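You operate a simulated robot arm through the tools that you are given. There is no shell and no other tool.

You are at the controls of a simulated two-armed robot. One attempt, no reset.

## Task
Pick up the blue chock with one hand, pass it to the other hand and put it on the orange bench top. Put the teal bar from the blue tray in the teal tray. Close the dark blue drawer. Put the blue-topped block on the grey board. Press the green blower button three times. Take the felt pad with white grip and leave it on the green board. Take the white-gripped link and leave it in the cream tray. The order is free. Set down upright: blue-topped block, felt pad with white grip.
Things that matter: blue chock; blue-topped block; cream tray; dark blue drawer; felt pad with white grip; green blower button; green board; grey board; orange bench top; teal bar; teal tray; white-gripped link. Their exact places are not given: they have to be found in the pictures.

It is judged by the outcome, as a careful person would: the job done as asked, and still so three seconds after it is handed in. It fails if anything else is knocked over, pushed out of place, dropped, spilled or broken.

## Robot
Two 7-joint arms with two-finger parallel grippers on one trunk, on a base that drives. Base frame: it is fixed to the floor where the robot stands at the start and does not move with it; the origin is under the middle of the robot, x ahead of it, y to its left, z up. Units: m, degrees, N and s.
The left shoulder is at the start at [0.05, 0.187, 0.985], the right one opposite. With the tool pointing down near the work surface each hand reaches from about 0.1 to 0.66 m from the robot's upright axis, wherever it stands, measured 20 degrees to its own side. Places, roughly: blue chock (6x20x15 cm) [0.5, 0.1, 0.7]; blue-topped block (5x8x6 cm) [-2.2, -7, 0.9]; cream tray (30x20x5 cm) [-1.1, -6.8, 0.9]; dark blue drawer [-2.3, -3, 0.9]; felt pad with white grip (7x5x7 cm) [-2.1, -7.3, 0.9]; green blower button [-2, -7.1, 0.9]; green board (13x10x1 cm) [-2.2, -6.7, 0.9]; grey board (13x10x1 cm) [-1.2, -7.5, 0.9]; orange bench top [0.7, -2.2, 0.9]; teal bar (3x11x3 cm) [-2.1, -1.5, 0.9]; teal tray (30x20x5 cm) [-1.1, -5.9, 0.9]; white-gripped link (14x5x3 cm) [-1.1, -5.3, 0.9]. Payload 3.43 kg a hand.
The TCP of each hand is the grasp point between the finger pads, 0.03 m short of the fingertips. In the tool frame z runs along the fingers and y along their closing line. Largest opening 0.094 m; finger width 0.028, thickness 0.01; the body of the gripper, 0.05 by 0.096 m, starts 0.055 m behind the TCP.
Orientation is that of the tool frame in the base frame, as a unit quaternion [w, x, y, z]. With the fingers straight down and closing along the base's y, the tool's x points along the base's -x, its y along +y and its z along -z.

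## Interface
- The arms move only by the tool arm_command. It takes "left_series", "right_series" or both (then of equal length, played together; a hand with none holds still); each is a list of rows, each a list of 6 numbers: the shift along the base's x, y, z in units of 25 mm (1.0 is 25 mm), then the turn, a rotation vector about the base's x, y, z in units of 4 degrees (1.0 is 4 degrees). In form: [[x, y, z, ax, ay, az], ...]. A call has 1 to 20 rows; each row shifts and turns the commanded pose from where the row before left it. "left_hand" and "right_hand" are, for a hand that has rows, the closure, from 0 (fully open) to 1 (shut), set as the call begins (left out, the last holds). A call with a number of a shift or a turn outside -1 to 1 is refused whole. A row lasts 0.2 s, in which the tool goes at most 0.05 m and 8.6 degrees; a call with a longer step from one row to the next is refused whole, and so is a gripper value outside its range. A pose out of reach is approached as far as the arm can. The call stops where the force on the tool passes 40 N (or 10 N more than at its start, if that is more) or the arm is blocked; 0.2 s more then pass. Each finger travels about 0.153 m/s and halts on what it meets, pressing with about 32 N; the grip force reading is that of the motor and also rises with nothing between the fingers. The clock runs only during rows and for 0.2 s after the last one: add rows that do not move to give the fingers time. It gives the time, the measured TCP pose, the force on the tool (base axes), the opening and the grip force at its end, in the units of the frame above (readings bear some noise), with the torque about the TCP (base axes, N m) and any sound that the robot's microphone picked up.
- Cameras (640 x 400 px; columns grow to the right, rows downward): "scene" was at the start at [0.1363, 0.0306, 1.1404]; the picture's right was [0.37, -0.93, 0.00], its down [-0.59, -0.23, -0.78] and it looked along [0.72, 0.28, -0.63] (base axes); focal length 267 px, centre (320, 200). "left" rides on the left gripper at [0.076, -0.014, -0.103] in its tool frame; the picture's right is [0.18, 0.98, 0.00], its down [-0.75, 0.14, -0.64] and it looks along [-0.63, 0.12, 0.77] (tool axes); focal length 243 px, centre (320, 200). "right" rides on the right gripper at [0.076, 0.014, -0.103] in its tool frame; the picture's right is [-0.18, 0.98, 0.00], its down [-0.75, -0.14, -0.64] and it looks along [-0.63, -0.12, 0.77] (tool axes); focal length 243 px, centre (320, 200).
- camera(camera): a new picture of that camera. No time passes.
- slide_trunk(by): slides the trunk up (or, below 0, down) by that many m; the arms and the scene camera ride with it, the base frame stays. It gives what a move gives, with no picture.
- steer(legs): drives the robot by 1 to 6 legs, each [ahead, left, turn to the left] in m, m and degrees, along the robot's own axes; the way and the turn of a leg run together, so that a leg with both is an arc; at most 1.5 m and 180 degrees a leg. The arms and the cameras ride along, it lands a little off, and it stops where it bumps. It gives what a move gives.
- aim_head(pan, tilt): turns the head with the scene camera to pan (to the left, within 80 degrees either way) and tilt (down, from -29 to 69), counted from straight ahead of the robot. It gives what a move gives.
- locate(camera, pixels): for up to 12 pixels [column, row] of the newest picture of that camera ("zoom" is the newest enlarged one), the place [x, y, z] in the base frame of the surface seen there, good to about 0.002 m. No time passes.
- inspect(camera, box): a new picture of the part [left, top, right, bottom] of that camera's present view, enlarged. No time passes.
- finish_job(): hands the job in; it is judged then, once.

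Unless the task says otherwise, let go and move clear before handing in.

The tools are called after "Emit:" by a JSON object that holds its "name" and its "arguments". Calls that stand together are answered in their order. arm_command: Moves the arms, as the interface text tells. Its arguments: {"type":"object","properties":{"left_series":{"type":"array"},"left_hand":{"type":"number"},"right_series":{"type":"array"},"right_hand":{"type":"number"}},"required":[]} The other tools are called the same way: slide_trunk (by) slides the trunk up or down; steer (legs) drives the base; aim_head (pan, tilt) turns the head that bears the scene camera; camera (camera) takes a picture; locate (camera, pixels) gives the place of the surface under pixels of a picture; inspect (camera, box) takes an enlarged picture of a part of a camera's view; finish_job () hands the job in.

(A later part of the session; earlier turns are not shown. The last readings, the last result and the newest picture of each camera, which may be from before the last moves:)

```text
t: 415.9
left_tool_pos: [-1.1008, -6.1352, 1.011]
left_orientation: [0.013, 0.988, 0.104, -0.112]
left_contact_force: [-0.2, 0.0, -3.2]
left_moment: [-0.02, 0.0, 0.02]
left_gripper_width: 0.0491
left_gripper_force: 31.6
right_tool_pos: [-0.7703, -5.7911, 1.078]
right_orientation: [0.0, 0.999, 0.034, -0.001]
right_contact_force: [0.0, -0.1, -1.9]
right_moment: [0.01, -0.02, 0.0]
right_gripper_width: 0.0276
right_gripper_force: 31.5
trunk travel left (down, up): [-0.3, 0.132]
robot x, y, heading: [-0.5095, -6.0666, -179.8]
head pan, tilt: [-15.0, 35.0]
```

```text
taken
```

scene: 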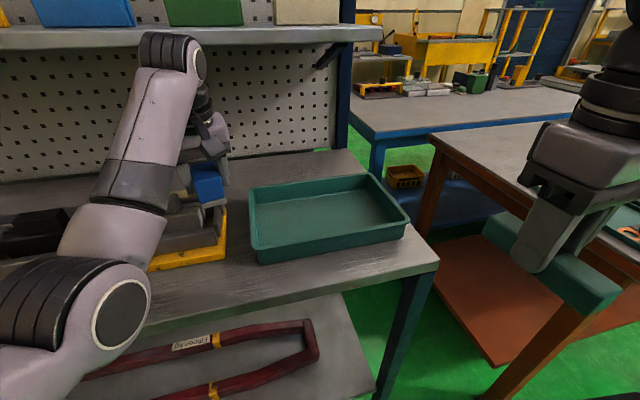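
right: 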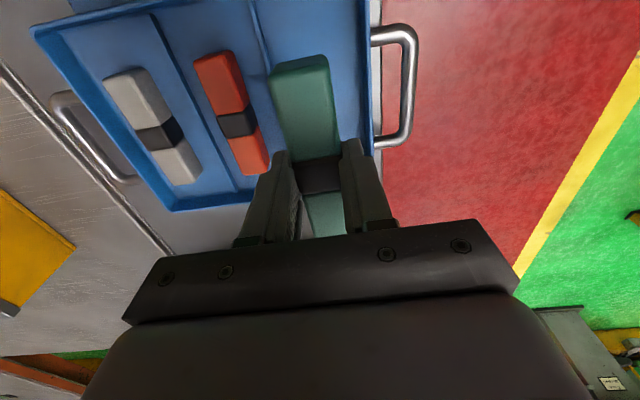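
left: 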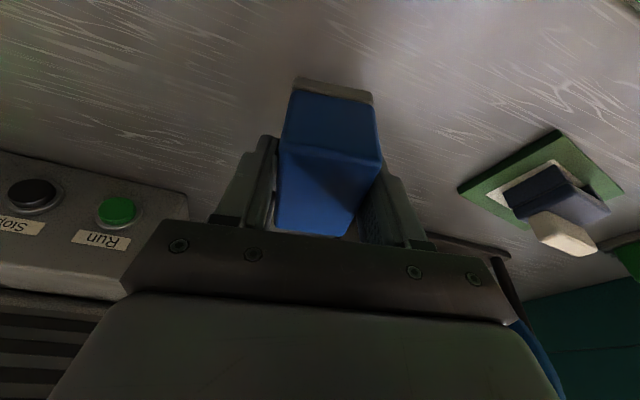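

The teal tray is clear below the right hand's path. I'll move the bar over the tray's centre at about (−1.07, −5.91, 1.0).

Emit:
{"name": "arm_command", "arguments": {"right_series": [[-1, -0.4, -0.26, 0, 0, 0], [-1, -0.4, -0.26, 0, 0, 0], [-1, -0.4, -0.26, 0, 0, 0], [-1, -0.4, -0.26, 0, 0, 0], [-1, -0.4, -0.26, 0, 0, 0], [-1, -0.4, -0.26, 0, 0, 0], [-1, -0.4, -0.26, 0, 0, 0], [-1, -0.4, -0.26, 0, 0, 0], [-1, -0.4, -0.26, 0, 0, 0], [-1, -0.4, -0.26, 0, 0, 0], [-1, -0.4, -0.26, 0, 0, 0], [-1, -0.4, -0.26, 0, 0, 0], [0, 0, 0, 0, 0, 0]]}}

Emit:
{"name": "camera", "arguments": {"camera": "scene"}}

Emit:
{"name": "camera", "arguments": {"camera": "right"}}

```text
t: 418.7
left_tool_pos: [-1.102, -6.1351, 1.0112]
left_orientation: [0.013, 0.988, 0.105, -0.111]
left_contact_force: [-0.3, -0.1, -2.8]
left_moment: [0.02, 0.0, 0.02]
left_gripper_width: 0.0491
left_gripper_force: 31.9
right_tool_pos: [-1.0712, -5.9138, 1.0025]
right_orientation: [-0.001, 0.999, 0.034, -0.001]
right_contact_force: [-0.3, 0.0, -1.2]
right_moment: [0.04, 0.03, 0.01]
right_gripper_width: 0.0275
right_gripper_force: 32.2
trunk travel left (down, up): [-0.3, 0.132]
robot x, y, heading: [-0.5041, -6.0666, -179.7]
head pan, tilt: [-15.0, 35.0]
```

```text
taken
```

scene: 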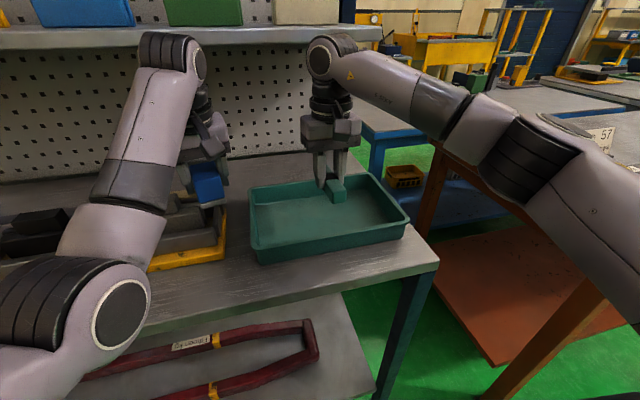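

```text
taken
```

right: 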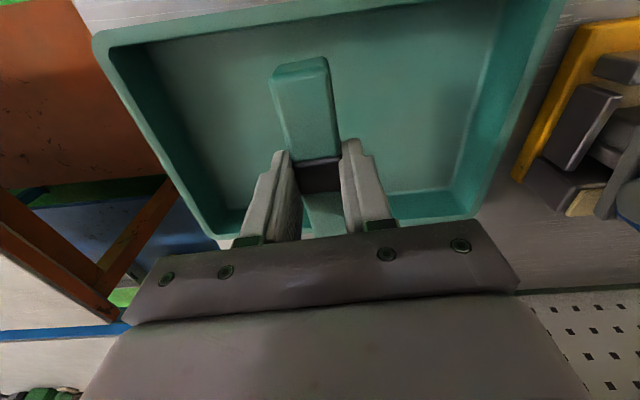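

The bar is well inside the tray outline. I'll lower to just above the tray floor, then touch down in small steps.

Emit:
{"name": "arm_command", "arguments": {"right_series": [[0, 0, -0.8, 0, 0, 0], [0, 0, -0.8, 0, 0, 0], [0, 0, -0.8, 0, 0, 0], [0, 0, -0.8, 0, 0, 0], [0, 0, -0.5, 0, 0, 0], [0, 0, 0, 0, 0, 0]]}}

Emit:
{"name": "arm_command", "arguments": {"right_series": [[0, 0, -0.12, 0, 0, 0], [0, 0, -0.12, 0, 0, 0], [0, 0, -0.1, 0, 0, 0], [0, 0, 0, 0, 0, 0]]}}

Emit:
{"name": "camera", "arguments": {"camera": "right"}}

```text
t: 420.1
left_tool_pos: [-1.1009, -6.1352, 1.0104]
left_orientation: [0.012, 0.988, 0.105, -0.111]
left_contact_force: [-0.1, -0.1, -3.3]
left_moment: [-0.01, 0.03, -0.01]
left_gripper_width: 0.0493
left_gripper_force: 31.9
right_tool_pos: [-1.0717, -5.9112, 0.9097]
right_orientation: [0.0, 0.999, 0.035, -0.002]
right_contact_force: [0.1, -0.1, -1.0]
right_moment: [0.01, -0.01, 0.0]
right_gripper_width: 0.0272
right_gripper_force: 32.1
trunk travel left (down, up): [-0.3, 0.132]
robot x, y, heading: [-0.5077, -6.0606, -179.6]
head pan, tilt: [-15.0, 35.0]
```

```text
t: 421.1
left_tool_pos: [-1.0999, -6.1342, 1.0122]
left_orientation: [0.013, 0.988, 0.104, -0.112]
left_contact_force: [1.0, 0.4, -2.9]
left_moment: [0.0, -0.04, 0.01]
left_gripper_width: 0.0492
left_gripper_force: 32.4
right_tool_pos: [-1.071, -5.9119, 0.9008]
right_orientation: [0.0, 0.999, 0.032, -0.003]
right_contact_force: [-3.3, 0.3, 16.7]
right_moment: [0.12, -0.59, 0.07]
right_gripper_width: 0.027
right_gripper_force: 32.2
trunk travel left (down, up): [-0.3, 0.132]
robot x, y, heading: [-0.5084, -6.0639, -179.8]
head pan, tilt: [-15.0, 35.0]
```

```text
taken
```

right: 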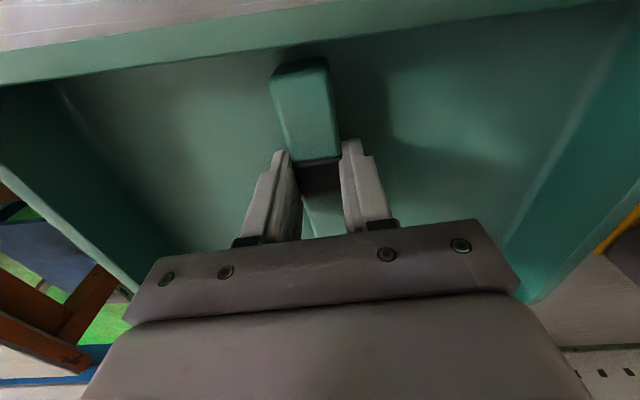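

The bar touches the tray floor (16.7 N). I'll open the right hand and lift out.

Emit:
{"name": "arm_command", "arguments": {"right_series": [[0, 0, 0, 0, 0, 0], [0, 0, 0, 0, 0, 0], [0, 0, 0, 0, 0, 0]], "right_hand": 0.3}}

Emit:
{"name": "arm_command", "arguments": {"right_series": [[0, 0, 0.4, 0, 0, 0], [0, 0, 0.7, 0, 0, 0], [0, 0, 0.9, 0, 0, 0], [0, 0, 0.9, 0, 0, 0], [0, 0, 0.9, 0, 0, 0], [0, 0, 0, 0, 0, 0]]}}

Emit:
{"name": "camera", "arguments": {"camera": "scene"}}

Emit:
{"name": "camera", "arguments": {"camera": "right"}}

```text
t: 421.9
left_tool_pos: [-1.1006, -6.1342, 1.0109]
left_orientation: [0.012, 0.988, 0.105, -0.112]
left_contact_force: [0.3, 0.4, -2.4]
left_moment: [-0.03, 0.01, 0.01]
left_gripper_width: 0.0489
left_gripper_force: 32.4
right_tool_pos: [-1.071, -5.9121, 0.8992]
right_orientation: [0.0, 0.999, 0.034, -0.001]
right_contact_force: [-0.7, -0.3, -0.6]
right_moment: [-0.01, -0.04, -0.01]
right_gripper_width: 0.0659
right_gripper_force: 0.0
trunk travel left (down, up): [-0.3, 0.132]
robot x, y, heading: [-0.5122, -6.0676, -179.6]
head pan, tilt: [-15.0, 35.0]
```

```text
t: 423.3
left_tool_pos: [-1.1013, -6.1351, 1.0109]
left_orientation: [0.012, 0.988, 0.104, -0.112]
left_contact_force: [0.2, 0.5, -2.0]
left_moment: [-0.01, 0.03, -0.04]
left_gripper_width: 0.0491
left_gripper_force: 32.2
right_tool_pos: [-1.0696, -5.9119, 0.9924]
right_orientation: [0.0, 0.999, 0.034, -0.002]
right_contact_force: [-0.8, -0.2, -0.1]
right_moment: [0.0, 0.01, 0.03]
right_gripper_width: 0.0659
right_gripper_force: 0.1
trunk travel left (down, up): [-0.3, 0.132]
robot x, y, heading: [-0.5078, -6.0646, -179.6]
head pan, tilt: [-15.0, 35.0]
```

```text
taken
```

scene: 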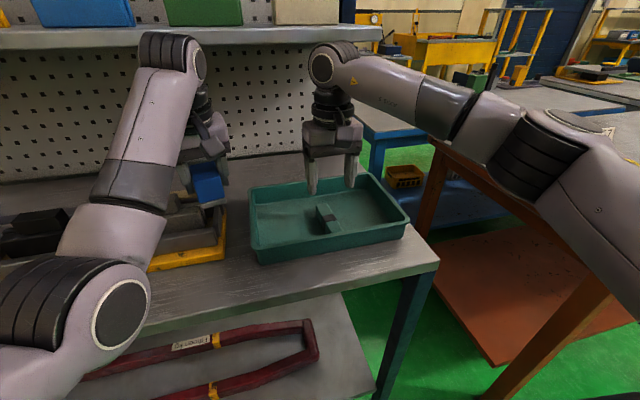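

```text
taken
```

right: 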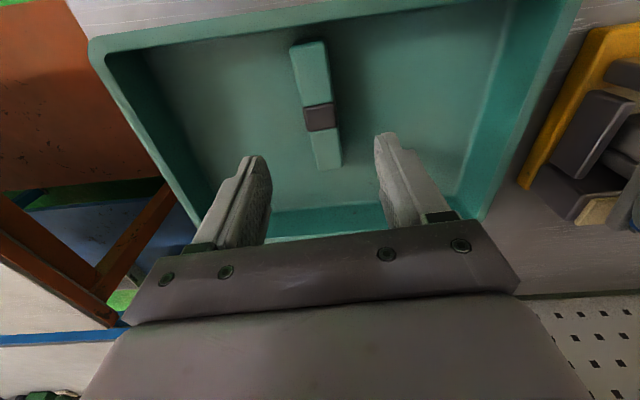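

The teal bar lies in the teal tray. I'll withdraw the right hand, back off and slide left (south) toward the grey board.

Emit:
{"name": "arm_command", "arguments": {"right_series": [[0.5, 0.2, 0.5, 0, 0, 0], [1, 0.4, 0.3, 0, 0, 0], [1, 0.4, 0.3, 0, 0, 0], [1, 0.4, 0.3, 0, 0, 0], [1, 0.4, 0.3, 0, 0, 0], [1, 0.4, 0.3, 0, 0, 0], [1, 0.4, 0.3, 0, 0, 0], [1, 0.4, 0.3, 0, 0, 0], [1, 0.4, 0.3, 0, 0, 0], [1, 0.4, 0.3, 0, 0, 0], [1, 0.4, 0, 0, 0, 0], [1, 0.2, 0, 0, 0, 0]], "right_hand": 0}}

Emit:
{"name": "steer", "arguments": {"legs": [[-0.25, 0, 0], [0, 1.25, 0]]}}

Emit:
{"name": "aim_head", "arguments": {"pan": 10, "tilt": 30}}

Emit:
{"name": "camera", "arguments": {"camera": "scene"}}

```text
t: 425.9
left_tool_pos: [-1.1013, -6.1341, 1.0109]
left_orientation: [0.013, 0.988, 0.105, -0.113]
left_contact_force: [-0.3, -1.3, -2.7]
left_moment: [0.0, -0.05, -0.01]
left_gripper_width: 0.0493
left_gripper_force: 32.2
right_tool_pos: [-0.7806, -5.801, 1.0717]
right_orientation: [0.0, 0.999, 0.034, -0.001]
right_contact_force: [0.9, 0.1, 0.4]
right_moment: [0.01, 0.02, 0.02]
right_gripper_width: 0.094
right_gripper_force: 0.1
trunk travel left (down, up): [-0.3, 0.132]
robot x, y, heading: [-0.5084, -6.0664, -179.9]
head pan, tilt: [-15.0, 35.0]
```

```text
t: 438.3
left_tool_pos: [-0.8512, -7.3689, 1.0102]
left_orientation: [0.013, 0.988, 0.105, -0.111]
left_contact_force: [0.6, -0.1, -2.5]
left_moment: [0.0, 0.0, 0.0]
left_gripper_width: 0.0495
left_gripper_force: 32.0
right_tool_pos: [-0.5326, -7.0356, 1.0723]
right_orientation: [0.001, 0.999, 0.033, -0.002]
right_contact_force: [-0.2, 0.3, 0.3]
right_moment: [0.0, 0.0, 0.0]
right_gripper_width: 0.094
right_gripper_force: 0.1
trunk travel left (down, up): [-0.3, 0.132]
robot x, y, heading: [-0.2559, -7.2973, -179.9]
head pan, tilt: [-15.0, 35.0]
```

```text
t: 439.2
left_tool_pos: [-0.8523, -7.3693, 1.0108]
left_orientation: [0.013, 0.988, 0.104, -0.112]
left_contact_force: [-0.3, 0.9, -2.9]
left_moment: [0.02, 0.01, -0.01]
left_gripper_width: 0.0495
left_gripper_force: 32.3
right_tool_pos: [-0.5318, -7.0353, 1.0718]
right_orientation: [0.0, 0.999, 0.033, -0.001]
right_contact_force: [-0.1, -0.6, -0.5]
right_moment: [-0.04, -0.01, 0.04]
right_gripper_width: 0.0941
right_gripper_force: 0.1
trunk travel left (down, up): [-0.3, 0.132]
robot x, y, heading: [-0.26, -7.3033, -180.0]
head pan, tilt: [10.0, 30.0]
```

```text
taken
```

scene: 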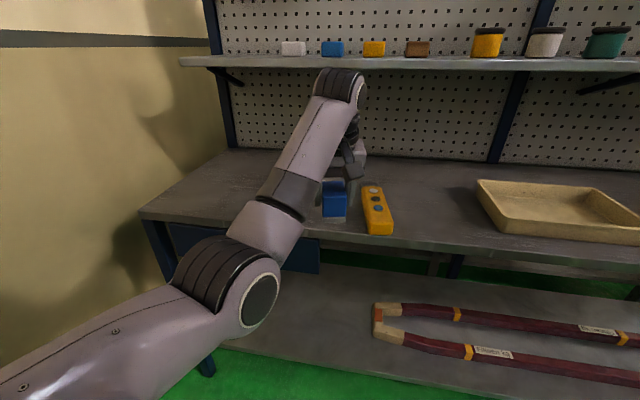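

The left hand hides the grey board from this angle. I'll look with the left camera and then step the view aside.

Emit:
{"name": "camera", "arguments": {"camera": "left"}}

Emit:
{"name": "camera", "arguments": {"camera": "right"}}

Emit:
{"name": "inspect", "arguments": {"camera": "scene", "box": [260, 130, 440, 250]}}

```text
taken
```

left: 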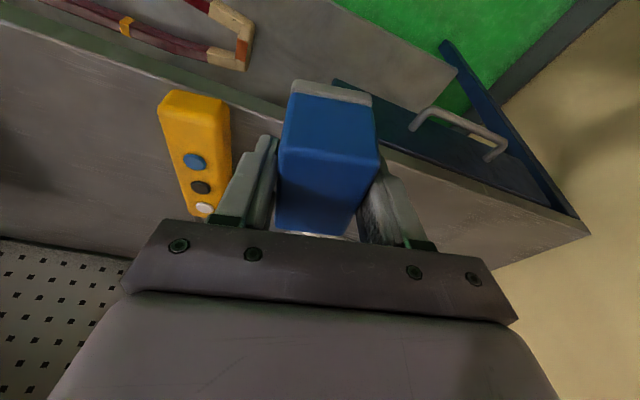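

```text
taken
```

right: 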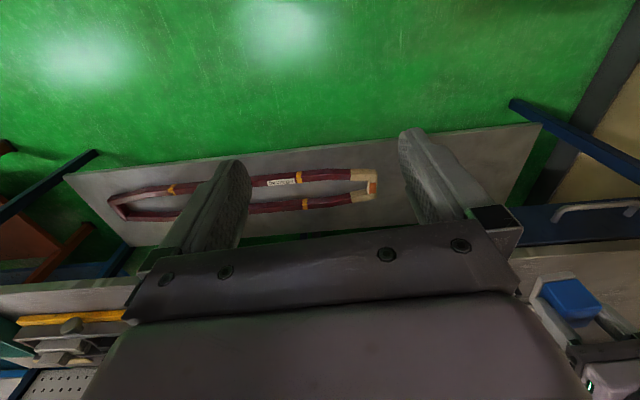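

```text
3.33 times, centred on (350, 190) of scene
```

zoom: 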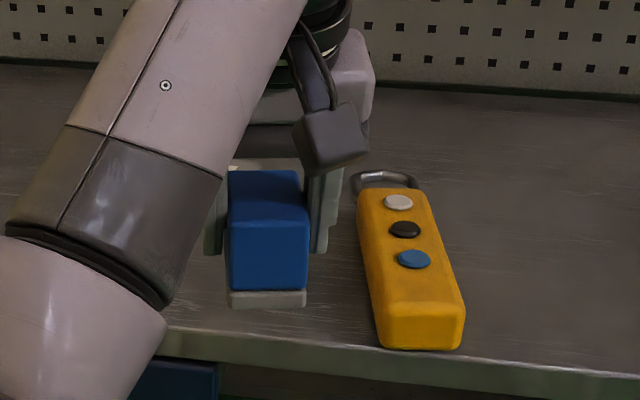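

I'll slide 0.2 m further left so the board shows to the right of the hand.

Emit:
{"name": "steer", "arguments": {"legs": [[0, 0.2, 0]]}}

Emit:
{"name": "aim_head", "arguments": {"pan": 0, "tilt": 30}}

Emit:
{"name": "camera", "arguments": {"camera": "scene"}}

```text
t: 441.6
left_tool_pos: [-0.8514, -7.5679, 1.0101]
left_orientation: [0.012, 0.988, 0.102, -0.111]
left_contact_force: [1.0, 0.0, -2.4]
left_moment: [0.03, -0.01, -0.02]
left_gripper_width: 0.0491
left_gripper_force: 32.4
right_tool_pos: [-0.5315, -7.2348, 1.0729]
right_orientation: [0.0, 1.0, 0.03, -0.002]
right_contact_force: [1.8, 0.4, 0.1]
right_moment: [-0.02, -0.02, 0.02]
right_gripper_width: 0.0941
right_gripper_force: 0.1
trunk travel left (down, up): [-0.3, 0.132]
robot x, y, heading: [-0.2572, -7.5006, 180.1]
head pan, tilt: [10.0, 30.0]
```

```text
t: 442.3
left_tool_pos: [-0.8526, -7.5679, 1.0106]
left_orientation: [0.013, 0.988, 0.103, -0.112]
left_contact_force: [-0.7, -0.6, -2.4]
left_moment: [0.0, 0.01, 0.02]
left_gripper_width: 0.0494
left_gripper_force: 31.6
right_tool_pos: [-0.5309, -7.2344, 1.0719]
right_orientation: [-0.001, 1.0, 0.031, -0.001]
right_contact_force: [-0.2, -0.1, -0.1]
right_moment: [-0.01, 0.01, -0.01]
right_gripper_width: 0.0942
right_gripper_force: 0.0
trunk travel left (down, up): [-0.3, 0.132]
robot x, y, heading: [-0.2563, -7.4976, 179.8]
head pan, tilt: [0.0, 30.0]
```

```text
taken
```

scene: 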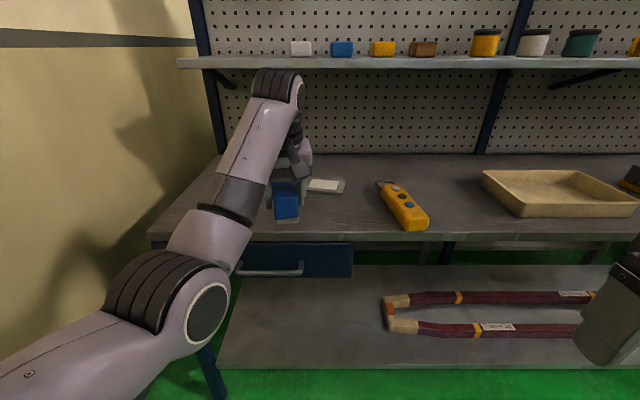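

The grey board with its white top shows at pixel (325,186), just right of the held block. I'll zoom and measure it along with the pendant and shelf end.

Emit:
{"name": "inspect", "arguments": {"camera": "scene", "box": [250, 140, 440, 250]}}

Emit:
{"name": "locate", "arguments": {"camera": "scene", "pixels": [[345, 181], [341, 191], [310, 191], [330, 186], [318, 180], [344, 184], [178, 64], [300, 62], [380, 184], [400, 225], [428, 222], [205, 185]]}}

```text
3.37 times, centred on (345, 195) of scene
```

zoom: 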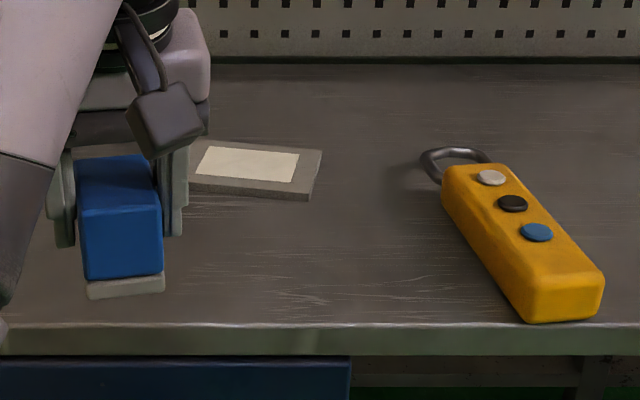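

```text
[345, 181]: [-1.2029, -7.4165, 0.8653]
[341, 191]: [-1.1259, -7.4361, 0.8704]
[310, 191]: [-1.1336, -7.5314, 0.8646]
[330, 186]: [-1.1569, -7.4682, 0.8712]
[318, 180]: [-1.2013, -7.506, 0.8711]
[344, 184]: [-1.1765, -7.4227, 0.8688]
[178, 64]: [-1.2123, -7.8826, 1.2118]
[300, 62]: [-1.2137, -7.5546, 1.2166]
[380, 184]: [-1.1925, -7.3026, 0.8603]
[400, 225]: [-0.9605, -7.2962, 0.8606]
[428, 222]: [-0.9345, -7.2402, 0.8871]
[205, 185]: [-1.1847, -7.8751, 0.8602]
```

Emit:
{"name": "locate", "arguments": {"camera": "zoom", "pixels": [[306, 190], [318, 155], [230, 186], [195, 182], [260, 145], [215, 143], [290, 160], [205, 180], [240, 165], [465, 150], [445, 160], [560, 310]]}}

```text
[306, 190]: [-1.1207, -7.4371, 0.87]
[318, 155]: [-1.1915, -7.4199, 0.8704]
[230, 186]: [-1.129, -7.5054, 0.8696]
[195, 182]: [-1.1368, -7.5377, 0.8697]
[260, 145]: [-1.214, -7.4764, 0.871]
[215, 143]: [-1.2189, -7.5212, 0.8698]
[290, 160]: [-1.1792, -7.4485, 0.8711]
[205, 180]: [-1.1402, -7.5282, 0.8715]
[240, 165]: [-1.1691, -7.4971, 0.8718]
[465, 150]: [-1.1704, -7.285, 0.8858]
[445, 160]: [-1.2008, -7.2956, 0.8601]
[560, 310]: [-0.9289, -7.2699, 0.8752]
```

The grey board is centred about (−1.178, −7.488), top z 0.871, turned about −9°. Placing there means standing closer to the bench, so I'll use the right camera's top edge to see how far the robot's base extends.

Emit:
{"name": "camera", "arguments": {"camera": "right"}}

Emit:
{"name": "locate", "arguments": {"camera": "right", "pixels": [[5, 3], [100, 3], [200, 3], [320, 3], [440, 3], [540, 3], [635, 3], [635, 60]]}}

Emit:
{"name": "camera", "arguments": {"camera": "left"}}

```text
taken
```

right: 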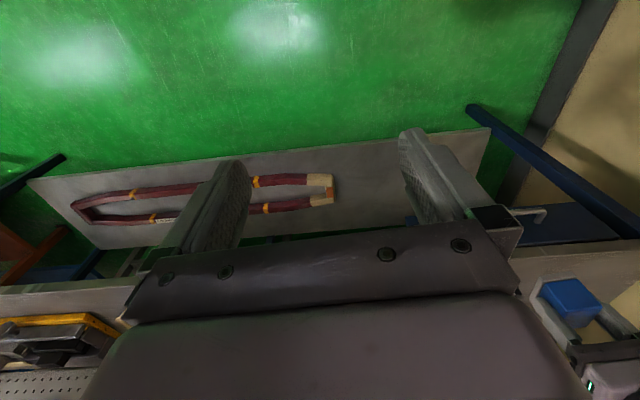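

```text
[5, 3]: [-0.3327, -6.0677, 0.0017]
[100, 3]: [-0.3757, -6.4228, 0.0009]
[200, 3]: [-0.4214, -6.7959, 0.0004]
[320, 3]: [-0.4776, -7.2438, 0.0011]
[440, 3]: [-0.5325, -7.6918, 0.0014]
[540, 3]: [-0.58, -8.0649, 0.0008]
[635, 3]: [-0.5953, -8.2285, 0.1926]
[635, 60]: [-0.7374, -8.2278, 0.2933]
```

```text
taken
```

left: 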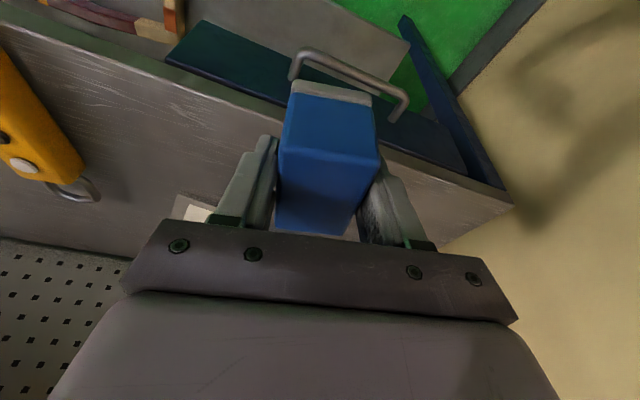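

Floor is visible 0.25 m ahead of the robot's axis, so the base is small and 0.37 m from the bench edge is safe. I'll turn the hand −16° to match the board and lower it to z 0.95 before going in under the shelf.

Emit:
{"name": "arm_command", "arguments": {"left_series": [[0, 0, -0.4, 0, 0, -1], [0, 0, -0.5, 0, 0, -1], [0, 0, -0.5, 0, 0, -1], [0, 0, -0.5, 0, 0, -1], [0, 0, -0.5, 0, 0, -0.3], [0, 0, 0, 0, 0, 0]]}}

Emit:
{"name": "camera", "arguments": {"camera": "scene"}}

```text
t: 443.7
left_tool_pos: [-0.8532, -7.5679, 0.952]
left_orientation: [-0.005, 0.992, -0.047, -0.113]
left_contact_force: [-0.2, -0.5, -2.0]
left_moment: [-0.01, -0.06, 0.02]
left_gripper_width: 0.0492
left_gripper_force: 32.0
right_tool_pos: [-0.5299, -7.2336, 1.0723]
right_orientation: [0.0, 1.0, 0.031, -0.001]
right_contact_force: [-0.8, 0.1, -0.8]
right_moment: [-0.01, -0.01, -0.02]
right_gripper_width: 0.0939
right_gripper_force: 0.0
trunk travel left (down, up): [-0.3, 0.132]
robot x, y, heading: [-0.2558, -7.4976, 180.1]
head pan, tilt: [0.0, 30.0]
```

```text
taken
```

scene: 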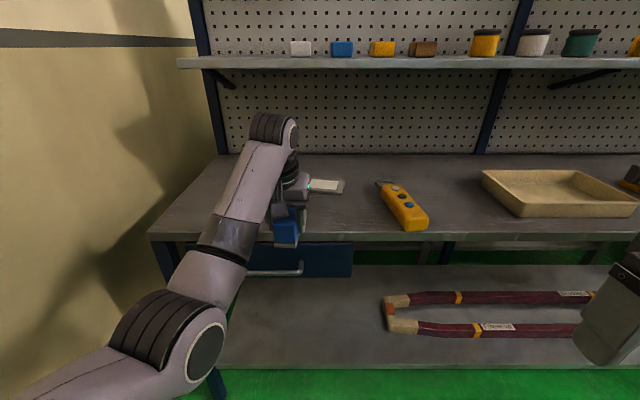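

The block hangs at bottom z ≈ 0.90. I'll check the elbow's height against the bench top before driving in.

Emit:
{"name": "locate", "arguments": {"camera": "scene", "pixels": [[180, 340], [205, 345], [160, 345], [210, 290], [225, 255], [285, 240], [285, 245], [150, 300], [215, 375]]}}

Emit:
{"name": "inspect", "arguments": {"camera": "scene", "box": [240, 150, 360, 260]}}

```text
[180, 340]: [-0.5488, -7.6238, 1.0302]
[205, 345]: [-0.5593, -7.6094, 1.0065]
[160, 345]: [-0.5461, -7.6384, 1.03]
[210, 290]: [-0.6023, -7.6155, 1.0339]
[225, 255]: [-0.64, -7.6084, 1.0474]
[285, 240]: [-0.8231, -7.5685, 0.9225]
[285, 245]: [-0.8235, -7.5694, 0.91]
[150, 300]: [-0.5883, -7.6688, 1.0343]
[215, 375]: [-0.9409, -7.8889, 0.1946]
```

```text
3.64 times, centred on (300, 205) of scene
```

zoom: 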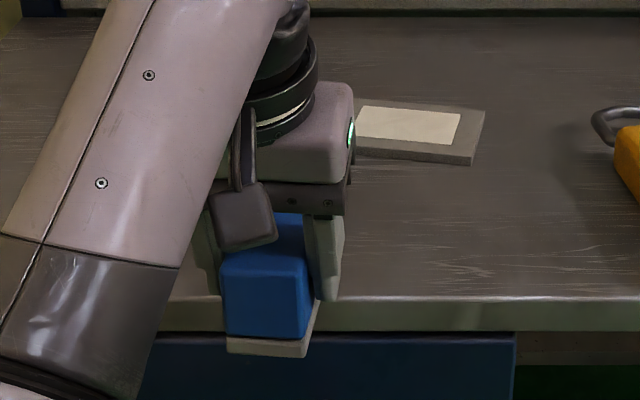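

Elbow bottom is about 0.95, clear of the bench. I'll drive in 0.315 m ahead and 0.08 m to the right.

Emit:
{"name": "steer", "arguments": {"legs": [[0.315, -0.08, 0]]}}

Emit:
{"name": "camera", "arguments": {"camera": "scene"}}

Emit:
{"name": "camera", "arguments": {"camera": "left"}}

```text
t: 445.9
left_tool_pos: [-1.1658, -7.4928, 0.9515]
left_orientation: [-0.004, 0.993, -0.044, -0.111]
left_contact_force: [-0.5, 0.9, -2.6]
left_moment: [-0.02, -0.02, -0.02]
left_gripper_width: 0.0494
left_gripper_force: 32.5
right_tool_pos: [-0.8477, -7.1568, 1.0723]
right_orientation: [0.0, 0.999, 0.035, -0.001]
right_contact_force: [0.9, 0.5, 0.4]
right_moment: [0.0, -0.03, 0.02]
right_gripper_width: 0.0939
right_gripper_force: 0.0
trunk travel left (down, up): [-0.3, 0.132]
robot x, y, heading: [-0.5693, -7.4227, -179.6]
head pan, tilt: [0.0, 30.0]
```

```text
taken
```

scene: 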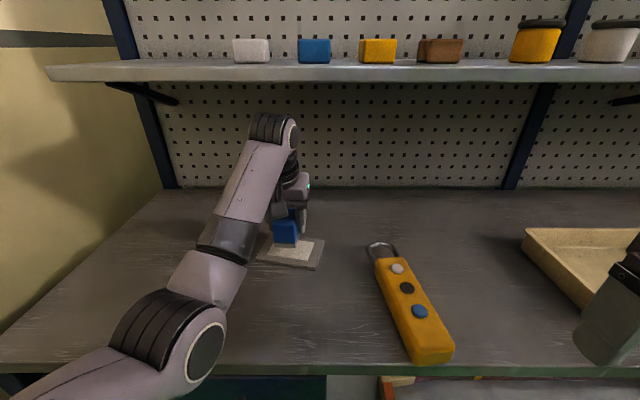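

```text
taken
```

left: 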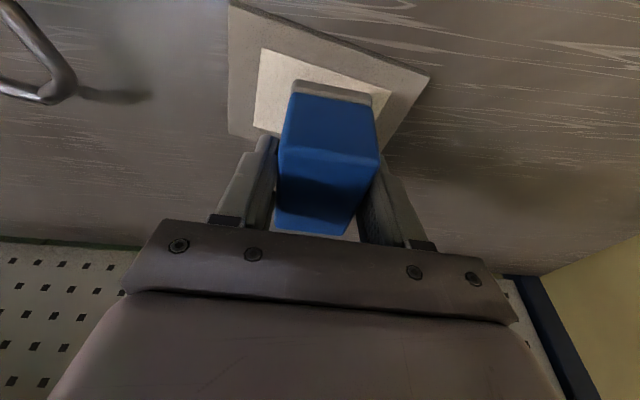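

The block is above the grey board. I'll re-measure the board corners and the block's foot from these views.

Emit:
{"name": "inspect", "arguments": {"camera": "scene", "box": [230, 190, 350, 285]}}

Emit:
{"name": "locate", "arguments": {"camera": "left", "pixels": [[231, 4], [427, 76], [232, 130], [392, 150], [330, 60], [297, 86], [368, 98], [262, 52], [410, 90]]}}

Emit:
{"name": "locate", "arguments": {"camera": "scene", "pixels": [[260, 258], [316, 267], [322, 242], [290, 262], [280, 244], [296, 245], [276, 225], [298, 225]]}}

```text
4.21 times, centred on (290, 238) of scene
```

zoom: 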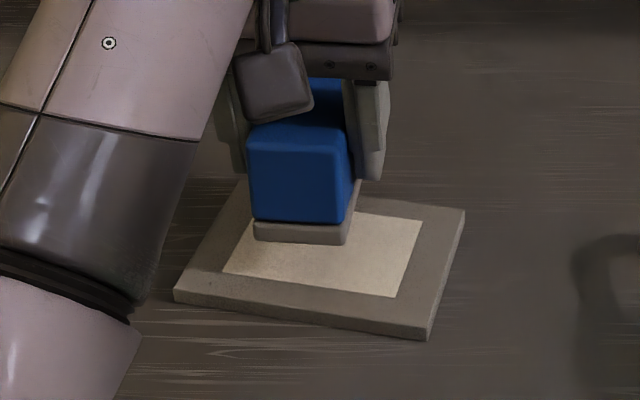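

```text
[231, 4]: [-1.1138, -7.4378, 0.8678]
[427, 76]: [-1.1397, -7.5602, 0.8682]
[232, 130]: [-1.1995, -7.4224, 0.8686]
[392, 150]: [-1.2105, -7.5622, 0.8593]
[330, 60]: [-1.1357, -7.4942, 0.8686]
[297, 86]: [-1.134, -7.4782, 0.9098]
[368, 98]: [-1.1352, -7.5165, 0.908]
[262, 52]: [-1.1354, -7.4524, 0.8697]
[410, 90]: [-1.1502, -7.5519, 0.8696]
```

```text
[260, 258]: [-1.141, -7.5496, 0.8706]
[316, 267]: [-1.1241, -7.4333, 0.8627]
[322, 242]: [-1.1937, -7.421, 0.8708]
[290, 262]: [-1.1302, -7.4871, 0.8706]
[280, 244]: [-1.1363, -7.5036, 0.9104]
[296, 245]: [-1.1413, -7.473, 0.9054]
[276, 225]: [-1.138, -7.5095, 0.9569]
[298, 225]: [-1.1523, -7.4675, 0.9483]
```

The block's centre is at (−1.1746, −7.496) and the board's at (−1.176, −7.488). I'll shift +8 mm in y, turn −8°, and lower 25 mm.

Emit:
{"name": "arm_command", "arguments": {"left_series": [[0, 0.16, 0, 0, 0, -1], [0, 0.16, 0, 0, 0, -1], [0, 0, -0.4, 0, 0, 0], [0, 0, -0.4, 0, 0, 0], [0, 0, -0.2, 0, 0, 0], [0, 0, 0, 0, 0, 0]]}}

Emit:
{"name": "inspect", "arguments": {"camera": "scene", "box": [230, 190, 350, 285]}}

Emit:
{"name": "camera", "arguments": {"camera": "left"}}

```text
t: 447.3
left_tool_pos: [-1.1664, -7.4859, 0.927]
left_orientation: [-0.012, 0.987, -0.112, -0.112]
left_contact_force: [-0.8, -0.4, -2.3]
left_moment: [-0.01, 0.03, -0.01]
left_gripper_width: 0.0493
left_gripper_force: 31.9
right_tool_pos: [-0.8469, -7.1584, 1.0723]
right_orientation: [0.0, 0.999, 0.035, -0.003]
right_contact_force: [0.2, 0.5, -0.8]
right_moment: [-0.02, -0.01, 0.0]
right_gripper_width: 0.094
right_gripper_force: 0.2
trunk travel left (down, up): [-0.3, 0.132]
robot x, y, heading: [-0.5679, -7.4219, -179.5]
head pan, tilt: [0.0, 30.0]
```

```text
4.21 times, centred on (290, 238) of scene
```

zoom: 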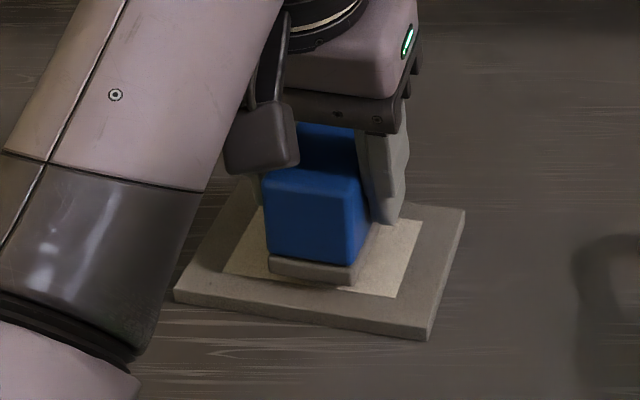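

```text
taken
```

left: 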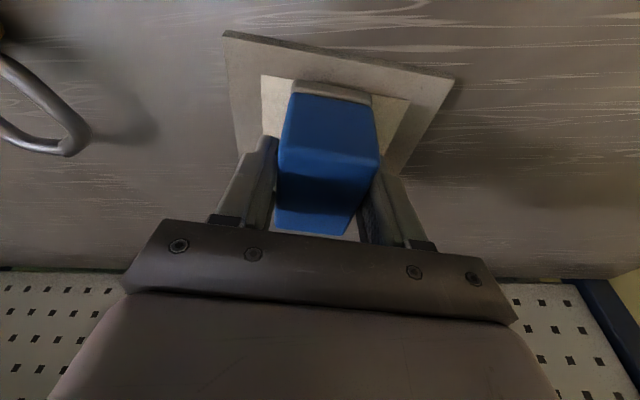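

Aligned with the board. I'll touch down in small steps.

Emit:
{"name": "arm_command", "arguments": {"left_series": [[0, 0, -0.12, 0, 0, 0], [0, 0, -0.1, 0, 0, 0], [0, 0, 0, 0, 0, 0]]}}

Emit:
{"name": "arm_command", "arguments": {"left_series": [[0, 0, -0.06, 0, 0, 0], [0, 0, 0, 0, 0, 0]]}}

Emit:
{"name": "inspect", "arguments": {"camera": "scene", "box": [230, 190, 350, 285]}}

```text
t: 448.1
left_tool_pos: [-1.1653, -7.4843, 0.9218]
left_orientation: [-0.012, 0.987, -0.113, -0.111]
left_contact_force: [0.2, -0.2, -2.7]
left_moment: [-0.04, 0.0, -0.01]
left_gripper_width: 0.0492
left_gripper_force: 31.3
right_tool_pos: [-0.8468, -7.1578, 1.071]
right_orientation: [0.0, 0.999, 0.035, -0.002]
right_contact_force: [0.8, 0.4, -0.6]
right_moment: [0.01, -0.02, 0.05]
right_gripper_width: 0.094
right_gripper_force: 0.1
trunk travel left (down, up): [-0.3, 0.132]
robot x, y, heading: [-0.5704, -7.4248, -179.8]
head pan, tilt: [0.0, 30.0]
```

```text
t: 448.7
left_tool_pos: [-1.1647, -7.4848, 0.9198]
left_orientation: [-0.012, 0.987, -0.112, -0.113]
left_contact_force: [0.7, 0.0, -0.3]
left_moment: [0.06, 0.08, 0.01]
left_gripper_width: 0.0494
left_gripper_force: 32.1
right_tool_pos: [-0.8469, -7.1581, 1.0716]
right_orientation: [0.0, 0.999, 0.035, -0.001]
right_contact_force: [1.4, 0.7, 0.5]
right_moment: [-0.01, 0.02, -0.03]
right_gripper_width: 0.0938
right_gripper_force: 0.0
trunk travel left (down, up): [-0.3, 0.132]
robot x, y, heading: [-0.5712, -7.4235, -179.9]
head pan, tilt: [0.0, 30.0]
```

```text
4.21 times, centred on (290, 238) of scene
```

zoom: 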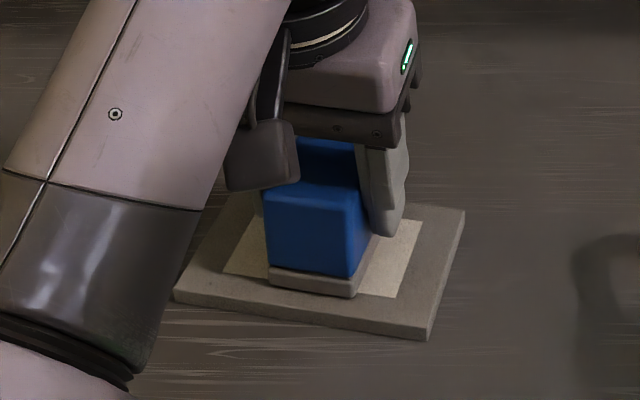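

The weight is coming off the hand (−0.3 N), so it has just touched. One more 1 mm, then open and rise.

Emit:
{"name": "arm_command", "arguments": {"left_series": [[0, 0, -0.05, 0, 0, 0], [0, 0, 0, 0, 0, 0]]}}

Emit:
{"name": "arm_command", "arguments": {"left_series": [[0, 0, 0, 0, 0, 0], [0, 0, 0, 0, 0, 0], [0, 0, 0, 0, 0, 0]], "left_hand": 0}}

Emit:
{"name": "camera", "arguments": {"camera": "left"}}

```text
t: 449.3
left_tool_pos: [-1.1655, -7.4838, 0.92]
left_orientation: [-0.011, 0.987, -0.111, -0.114]
left_contact_force: [-0.5, -3.0, 7.4]
left_moment: [0.1, -0.12, -0.03]
left_gripper_width: 0.0493
left_gripper_force: 31.9
right_tool_pos: [-0.8475, -7.1575, 1.0724]
right_orientation: [0.0, 0.999, 0.035, -0.002]
right_contact_force: [0.0, 0.2, 0.2]
right_moment: [-0.03, 0.03, -0.04]
right_gripper_width: 0.0943
right_gripper_force: 0.1
trunk travel left (down, up): [-0.3, 0.132]
robot x, y, heading: [-0.5681, -7.418, -179.6]
head pan, tilt: [0.0, 30.0]
```

```text
t: 450.1
left_tool_pos: [-1.1656, -7.4839, 0.9179]
left_orientation: [-0.012, 0.987, -0.112, -0.112]
left_contact_force: [0.4, 0.5, -0.6]
left_moment: [0.02, 0.04, -0.01]
left_gripper_width: 0.0939
left_gripper_force: 0.0
right_tool_pos: [-0.847, -7.1578, 1.0727]
right_orientation: [0.0, 0.999, 0.035, -0.002]
right_contact_force: [0.2, -1.1, 0.1]
right_moment: [0.02, -0.03, 0.0]
right_gripper_width: 0.094
right_gripper_force: 0.0
trunk travel left (down, up): [-0.3, 0.132]
robot x, y, heading: [-0.5705, -7.42, -179.4]
head pan, tilt: [0.0, 30.0]
```

```text
taken
```

left: 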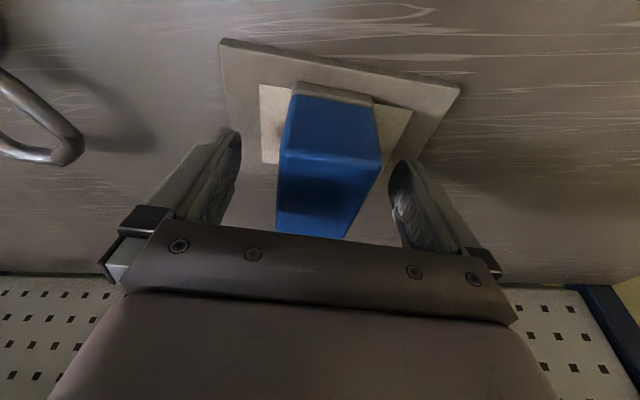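

The block stands free on the board. To avoid rising into the shelf, I'll lift just 2 cm and slide straight back along the block's long axis with the base.

Emit:
{"name": "arm_command", "arguments": {"left_series": [[0, 0, 0.4, 0, 0, 0], [0, 0, 0.4, 0, 0, 0], [0, 0, 0, 0, 0, 0]]}}

Emit:
{"name": "steer", "arguments": {"legs": [[-0.12, 0.022, 0]]}}

Emit:
{"name": "camera", "arguments": {"camera": "left"}}

Emit:
{"name": "camera", "arguments": {"camera": "scene"}}

```text
t: 450.9
left_tool_pos: [-1.1635, -7.4863, 0.9383]
left_orientation: [-0.012, 0.987, -0.112, -0.112]
left_contact_force: [-0.4, -0.4, 0.0]
left_moment: [0.0, -0.03, 0.01]
left_gripper_width: 0.094
left_gripper_force: 0.1
right_tool_pos: [-0.8478, -7.1569, 1.0708]
right_orientation: [-0.001, 0.999, 0.035, -0.002]
right_contact_force: [0.2, -0.1, -0.8]
right_moment: [0.04, 0.01, 0.02]
right_gripper_width: 0.094
right_gripper_force: 0.1
trunk travel left (down, up): [-0.3, 0.132]
robot x, y, heading: [-0.5699, -7.4222, -179.7]
head pan, tilt: [0.0, 30.0]
```

```text
t: 452.1
left_tool_pos: [-1.0488, -7.5039, 0.9381]
left_orientation: [-0.012, 0.987, -0.116, -0.113]
left_contact_force: [0.8, 0.0, 0.2]
left_moment: [0.01, 0.0, -0.01]
left_gripper_width: 0.0939
left_gripper_force: 0.1
right_tool_pos: [-0.7297, -7.1777, 1.0719]
right_orientation: [0.0, 0.999, 0.032, -0.003]
right_contact_force: [0.0, 0.2, 0.4]
right_moment: [-0.01, -0.01, -0.01]
right_gripper_width: 0.0941
right_gripper_force: 0.1
trunk travel left (down, up): [-0.3, 0.132]
robot x, y, heading: [-0.4503, -7.4421, -180.0]
head pan, tilt: [0.0, 30.0]
```

```text
taken
```

left: 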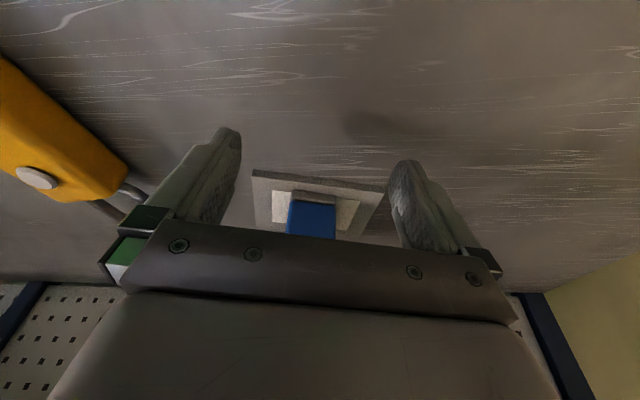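

```text
taken
```

scene: 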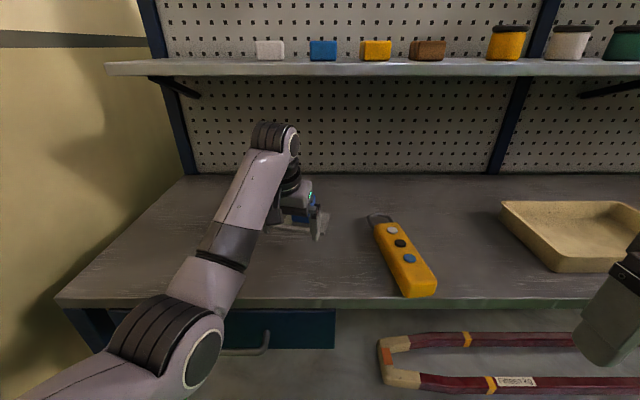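

The block stands on the board and the hand is clear of it. I'll raise the left hand, back off to the corridor and check the block, then head north to the links.

Emit:
{"name": "arm_command", "arguments": {"left_series": [[0, 0, 0.8, 0, 0, 0], [0, 0, 0.8, 0, 0, 0], [0, 0, 0.8, 0, 0, 0], [0, 0, 0, 0, 0, 0]]}}

Emit:
{"name": "steer", "arguments": {"legs": [[-0.22, 0, 0], [0, -1.0, 0], [0, -1.0, 0]]}}

Emit:
{"name": "aim_head", "arguments": {"pan": 60, "tilt": 20}}

Emit:
{"name": "inspect", "arguments": {"camera": "scene", "box": [200, 60, 440, 220]}}

Emit:
{"name": "aim_head", "arguments": {"pan": -15, "tilt": 28}}

Emit:
{"name": "camera", "arguments": {"camera": "scene"}}

```text
t: 453.1
left_tool_pos: [-1.0504, -7.5051, 0.998]
left_orientation: [-0.012, 0.987, -0.114, -0.111]
left_contact_force: [0.7, 0.5, 0.0]
left_moment: [-0.02, 0.02, -0.03]
left_gripper_width: 0.0941
left_gripper_force: 0.0
right_tool_pos: [-0.7296, -7.178, 1.0724]
right_orientation: [0.001, 1.0, 0.031, -0.002]
right_contact_force: [0.2, -0.5, 0.3]
right_moment: [-0.04, 0.01, -0.02]
right_gripper_width: 0.0939
right_gripper_force: 0.1
trunk travel left (down, up): [-0.3, 0.132]
robot x, y, heading: [-0.4555, -7.4434, -179.9]
head pan, tilt: [0.0, 30.0]
```

```text
t: 472.2
left_tool_pos: [-0.8525, -5.5305, 0.9967]
left_orientation: [-0.011, 0.989, -0.097, -0.112]
left_contact_force: [0.2, -0.1, 1.0]
left_moment: [-0.01, 0.04, -0.03]
left_gripper_width: 0.0941
left_gripper_force: 0.1
right_tool_pos: [-0.5428, -5.1913, 1.0723]
right_orientation: [0.0, 0.999, 0.049, -0.002]
right_contact_force: [0.1, 0.1, -0.6]
right_moment: [-0.02, -0.05, 0.0]
right_gripper_width: 0.0937
right_gripper_force: 0.0
trunk travel left (down, up): [-0.3, 0.132]
robot x, y, heading: [-0.2605, -5.449, -177.9]
head pan, tilt: [0.0, 30.0]
```

```text
t: 473.5
left_tool_pos: [-0.8532, -5.5292, 0.997]
left_orientation: [-0.009, 0.989, -0.097, -0.112]
left_contact_force: [-0.5, -0.8, 0.0]
left_moment: [0.02, 0.01, 0.0]
left_gripper_width: 0.0939
left_gripper_force: 0.1
right_tool_pos: [-0.5434, -5.192, 1.0721]
right_orientation: [0.0, 0.999, 0.049, -0.002]
right_contact_force: [-1.5, -0.4, 0.0]
right_moment: [0.0, -0.03, -0.01]
right_gripper_width: 0.0939
right_gripper_force: 0.0
trunk travel left (down, up): [-0.3, 0.132]
robot x, y, heading: [-0.2598, -5.4464, -178.0]
head pan, tilt: [60.0, 20.0]
```

```text
2.50 times, centred on (320, 140) of scene
```

zoom: 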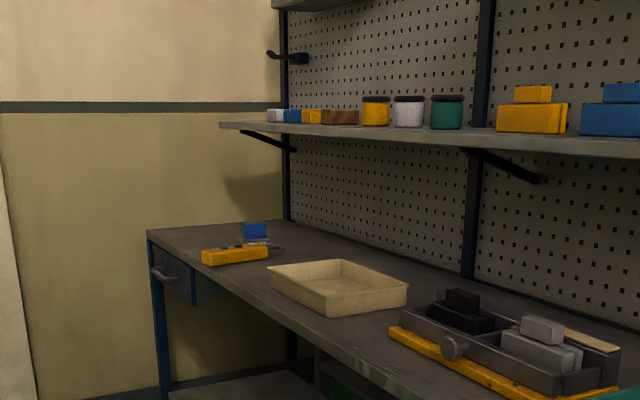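

```text
t: 474.9
left_tool_pos: [-0.8524, -5.5293, 0.9961]
left_orientation: [-0.011, 0.989, -0.098, -0.112]
left_contact_force: [-1.0, -0.4, 0.1]
left_moment: [0.03, -0.01, -0.02]
left_gripper_width: 0.0941
left_gripper_force: 0.0
right_tool_pos: [-0.5407, -5.1913, 1.0714]
right_orientation: [0.0, 0.999, 0.049, -0.001]
right_contact_force: [0.0, -0.6, 0.4]
right_moment: [0.01, 0.01, 0.02]
right_gripper_width: 0.0939
right_gripper_force: 0.1
trunk travel left (down, up): [-0.3, 0.132]
robot x, y, heading: [-0.2593, -5.4472, -177.7]
head pan, tilt: [-15.0, 28.0]
```

```text
taken
```

scene: 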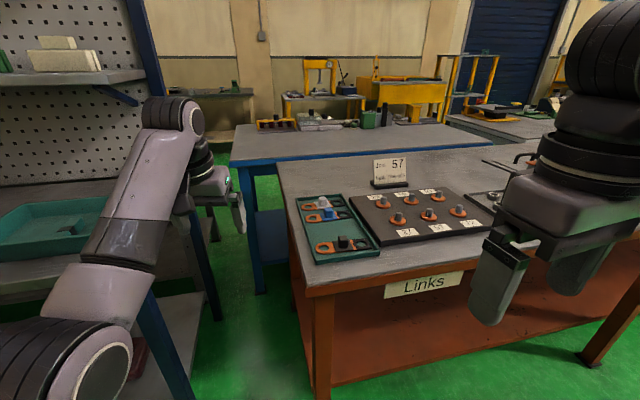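

The block still stands upright on the grey board. The link tray is at pixel (335,228): I'll zoom in on it.

Emit:
{"name": "inspect", "arguments": {"camera": "scene", "box": [280, 180, 400, 275]}}

```text
4.21 times, centred on (340, 228) of scene
```

zoom: 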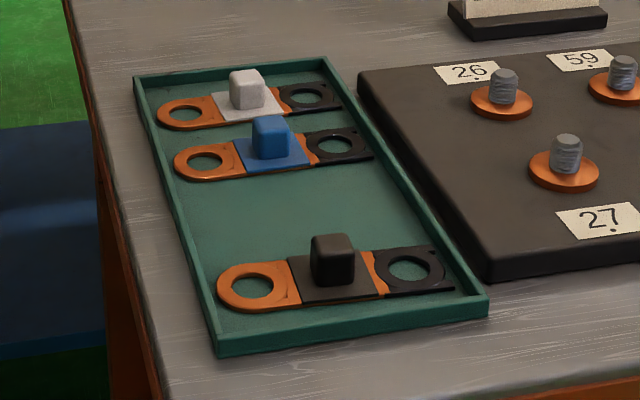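

Emit:
{"name": "locate", "arguments": {"camera": "zoom", "pixels": [[232, 78], [262, 74], [247, 80], [235, 100], [265, 100], [248, 105], [272, 125], [258, 135], [290, 130], [270, 150], [165, 110], [335, 95]]}}

Emit:
{"name": "locate", "arguments": {"camera": "zoom", "pixels": [[240, 115], [225, 95], [140, 75], [325, 60], [180, 160], [365, 150], [200, 130], [330, 240], [110, 200], [500, 10], [485, 270], [220, 340]]}}

```text
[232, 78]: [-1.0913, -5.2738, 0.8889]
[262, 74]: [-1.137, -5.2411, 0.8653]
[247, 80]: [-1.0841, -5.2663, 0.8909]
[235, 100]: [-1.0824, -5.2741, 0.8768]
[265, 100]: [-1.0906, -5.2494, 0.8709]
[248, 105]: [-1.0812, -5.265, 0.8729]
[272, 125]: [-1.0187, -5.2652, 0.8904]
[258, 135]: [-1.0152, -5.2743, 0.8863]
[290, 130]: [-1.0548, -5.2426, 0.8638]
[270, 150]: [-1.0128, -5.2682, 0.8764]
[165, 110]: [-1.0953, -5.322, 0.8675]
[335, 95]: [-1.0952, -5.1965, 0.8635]
```

```text
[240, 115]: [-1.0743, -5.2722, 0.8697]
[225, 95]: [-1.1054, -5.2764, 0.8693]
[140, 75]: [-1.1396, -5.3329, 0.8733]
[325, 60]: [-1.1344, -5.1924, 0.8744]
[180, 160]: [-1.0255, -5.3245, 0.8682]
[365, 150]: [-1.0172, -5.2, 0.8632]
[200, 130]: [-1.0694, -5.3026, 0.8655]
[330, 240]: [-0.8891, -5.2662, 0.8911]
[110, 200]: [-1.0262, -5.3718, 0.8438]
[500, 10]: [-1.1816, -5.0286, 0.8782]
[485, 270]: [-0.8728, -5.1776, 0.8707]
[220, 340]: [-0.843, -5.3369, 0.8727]
```

The white knob is about a 2.2 cm cube centred near (−1.093, −5.263), top z 0.891, on a flat link along y. While there's free room I'll first try to fold the extended left arm back by tilting its empty hand forward as it retreats.

Emit:
{"name": "arm_command", "arguments": {"left_series": [[0.3, 0, 0.2, 0, 1, 0], [0.3, 0, 0.2, 0, 1, 0], [0.3, 0, 0.2, 0, 1, 0], [0.3, 0, 0.2, 0, 1, 0], [0.5, 0, 0.2, 0, 1, 0], [0.5, 0, 0.2, 0, 1, 0], [0.5, 0, 0.2, 0, 1, 0], [0.5, 0, 0.2, 0, 1, 0], [0.5, 0, 0.2, 0, 1, 0], [0.5, 0, 0.2, 0, 1, 0], [0, 0, 0, 0, 0, 0]]}}

Emit:
{"name": "camera", "arguments": {"camera": "scene"}}

```text
t: 477.5
left_tool_pos: [-0.7578, -5.5619, 1.0505]
left_orientation: [0.067, 0.886, -0.078, -0.452]
left_contact_force: [0.0, -0.4, -0.3]
left_moment: [0.03, -0.03, 0.02]
left_gripper_width: 0.0942
left_gripper_force: 0.1
right_tool_pos: [-0.5437, -5.1917, 1.0724]
right_orientation: [0.0, 0.999, 0.049, -0.002]
right_contact_force: [0.4, 0.6, 0.4]
right_moment: [0.0, 0.01, -0.02]
right_gripper_width: 0.0938
right_gripper_force: 0.0
trunk travel left (down, up): [-0.3, 0.132]
robot x, y, heading: [-0.26, -5.4481, -178.3]
head pan, tilt: [-15.0, 28.0]
stopped in row 11 (left hand): the arm was blocked; the commanded pose is now the measured one
```

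```text
taken
```

scene: 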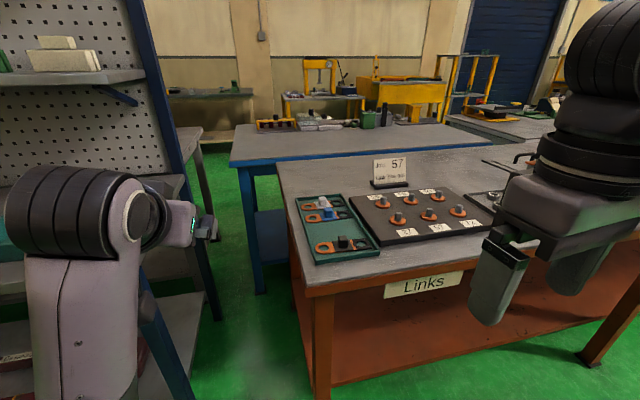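

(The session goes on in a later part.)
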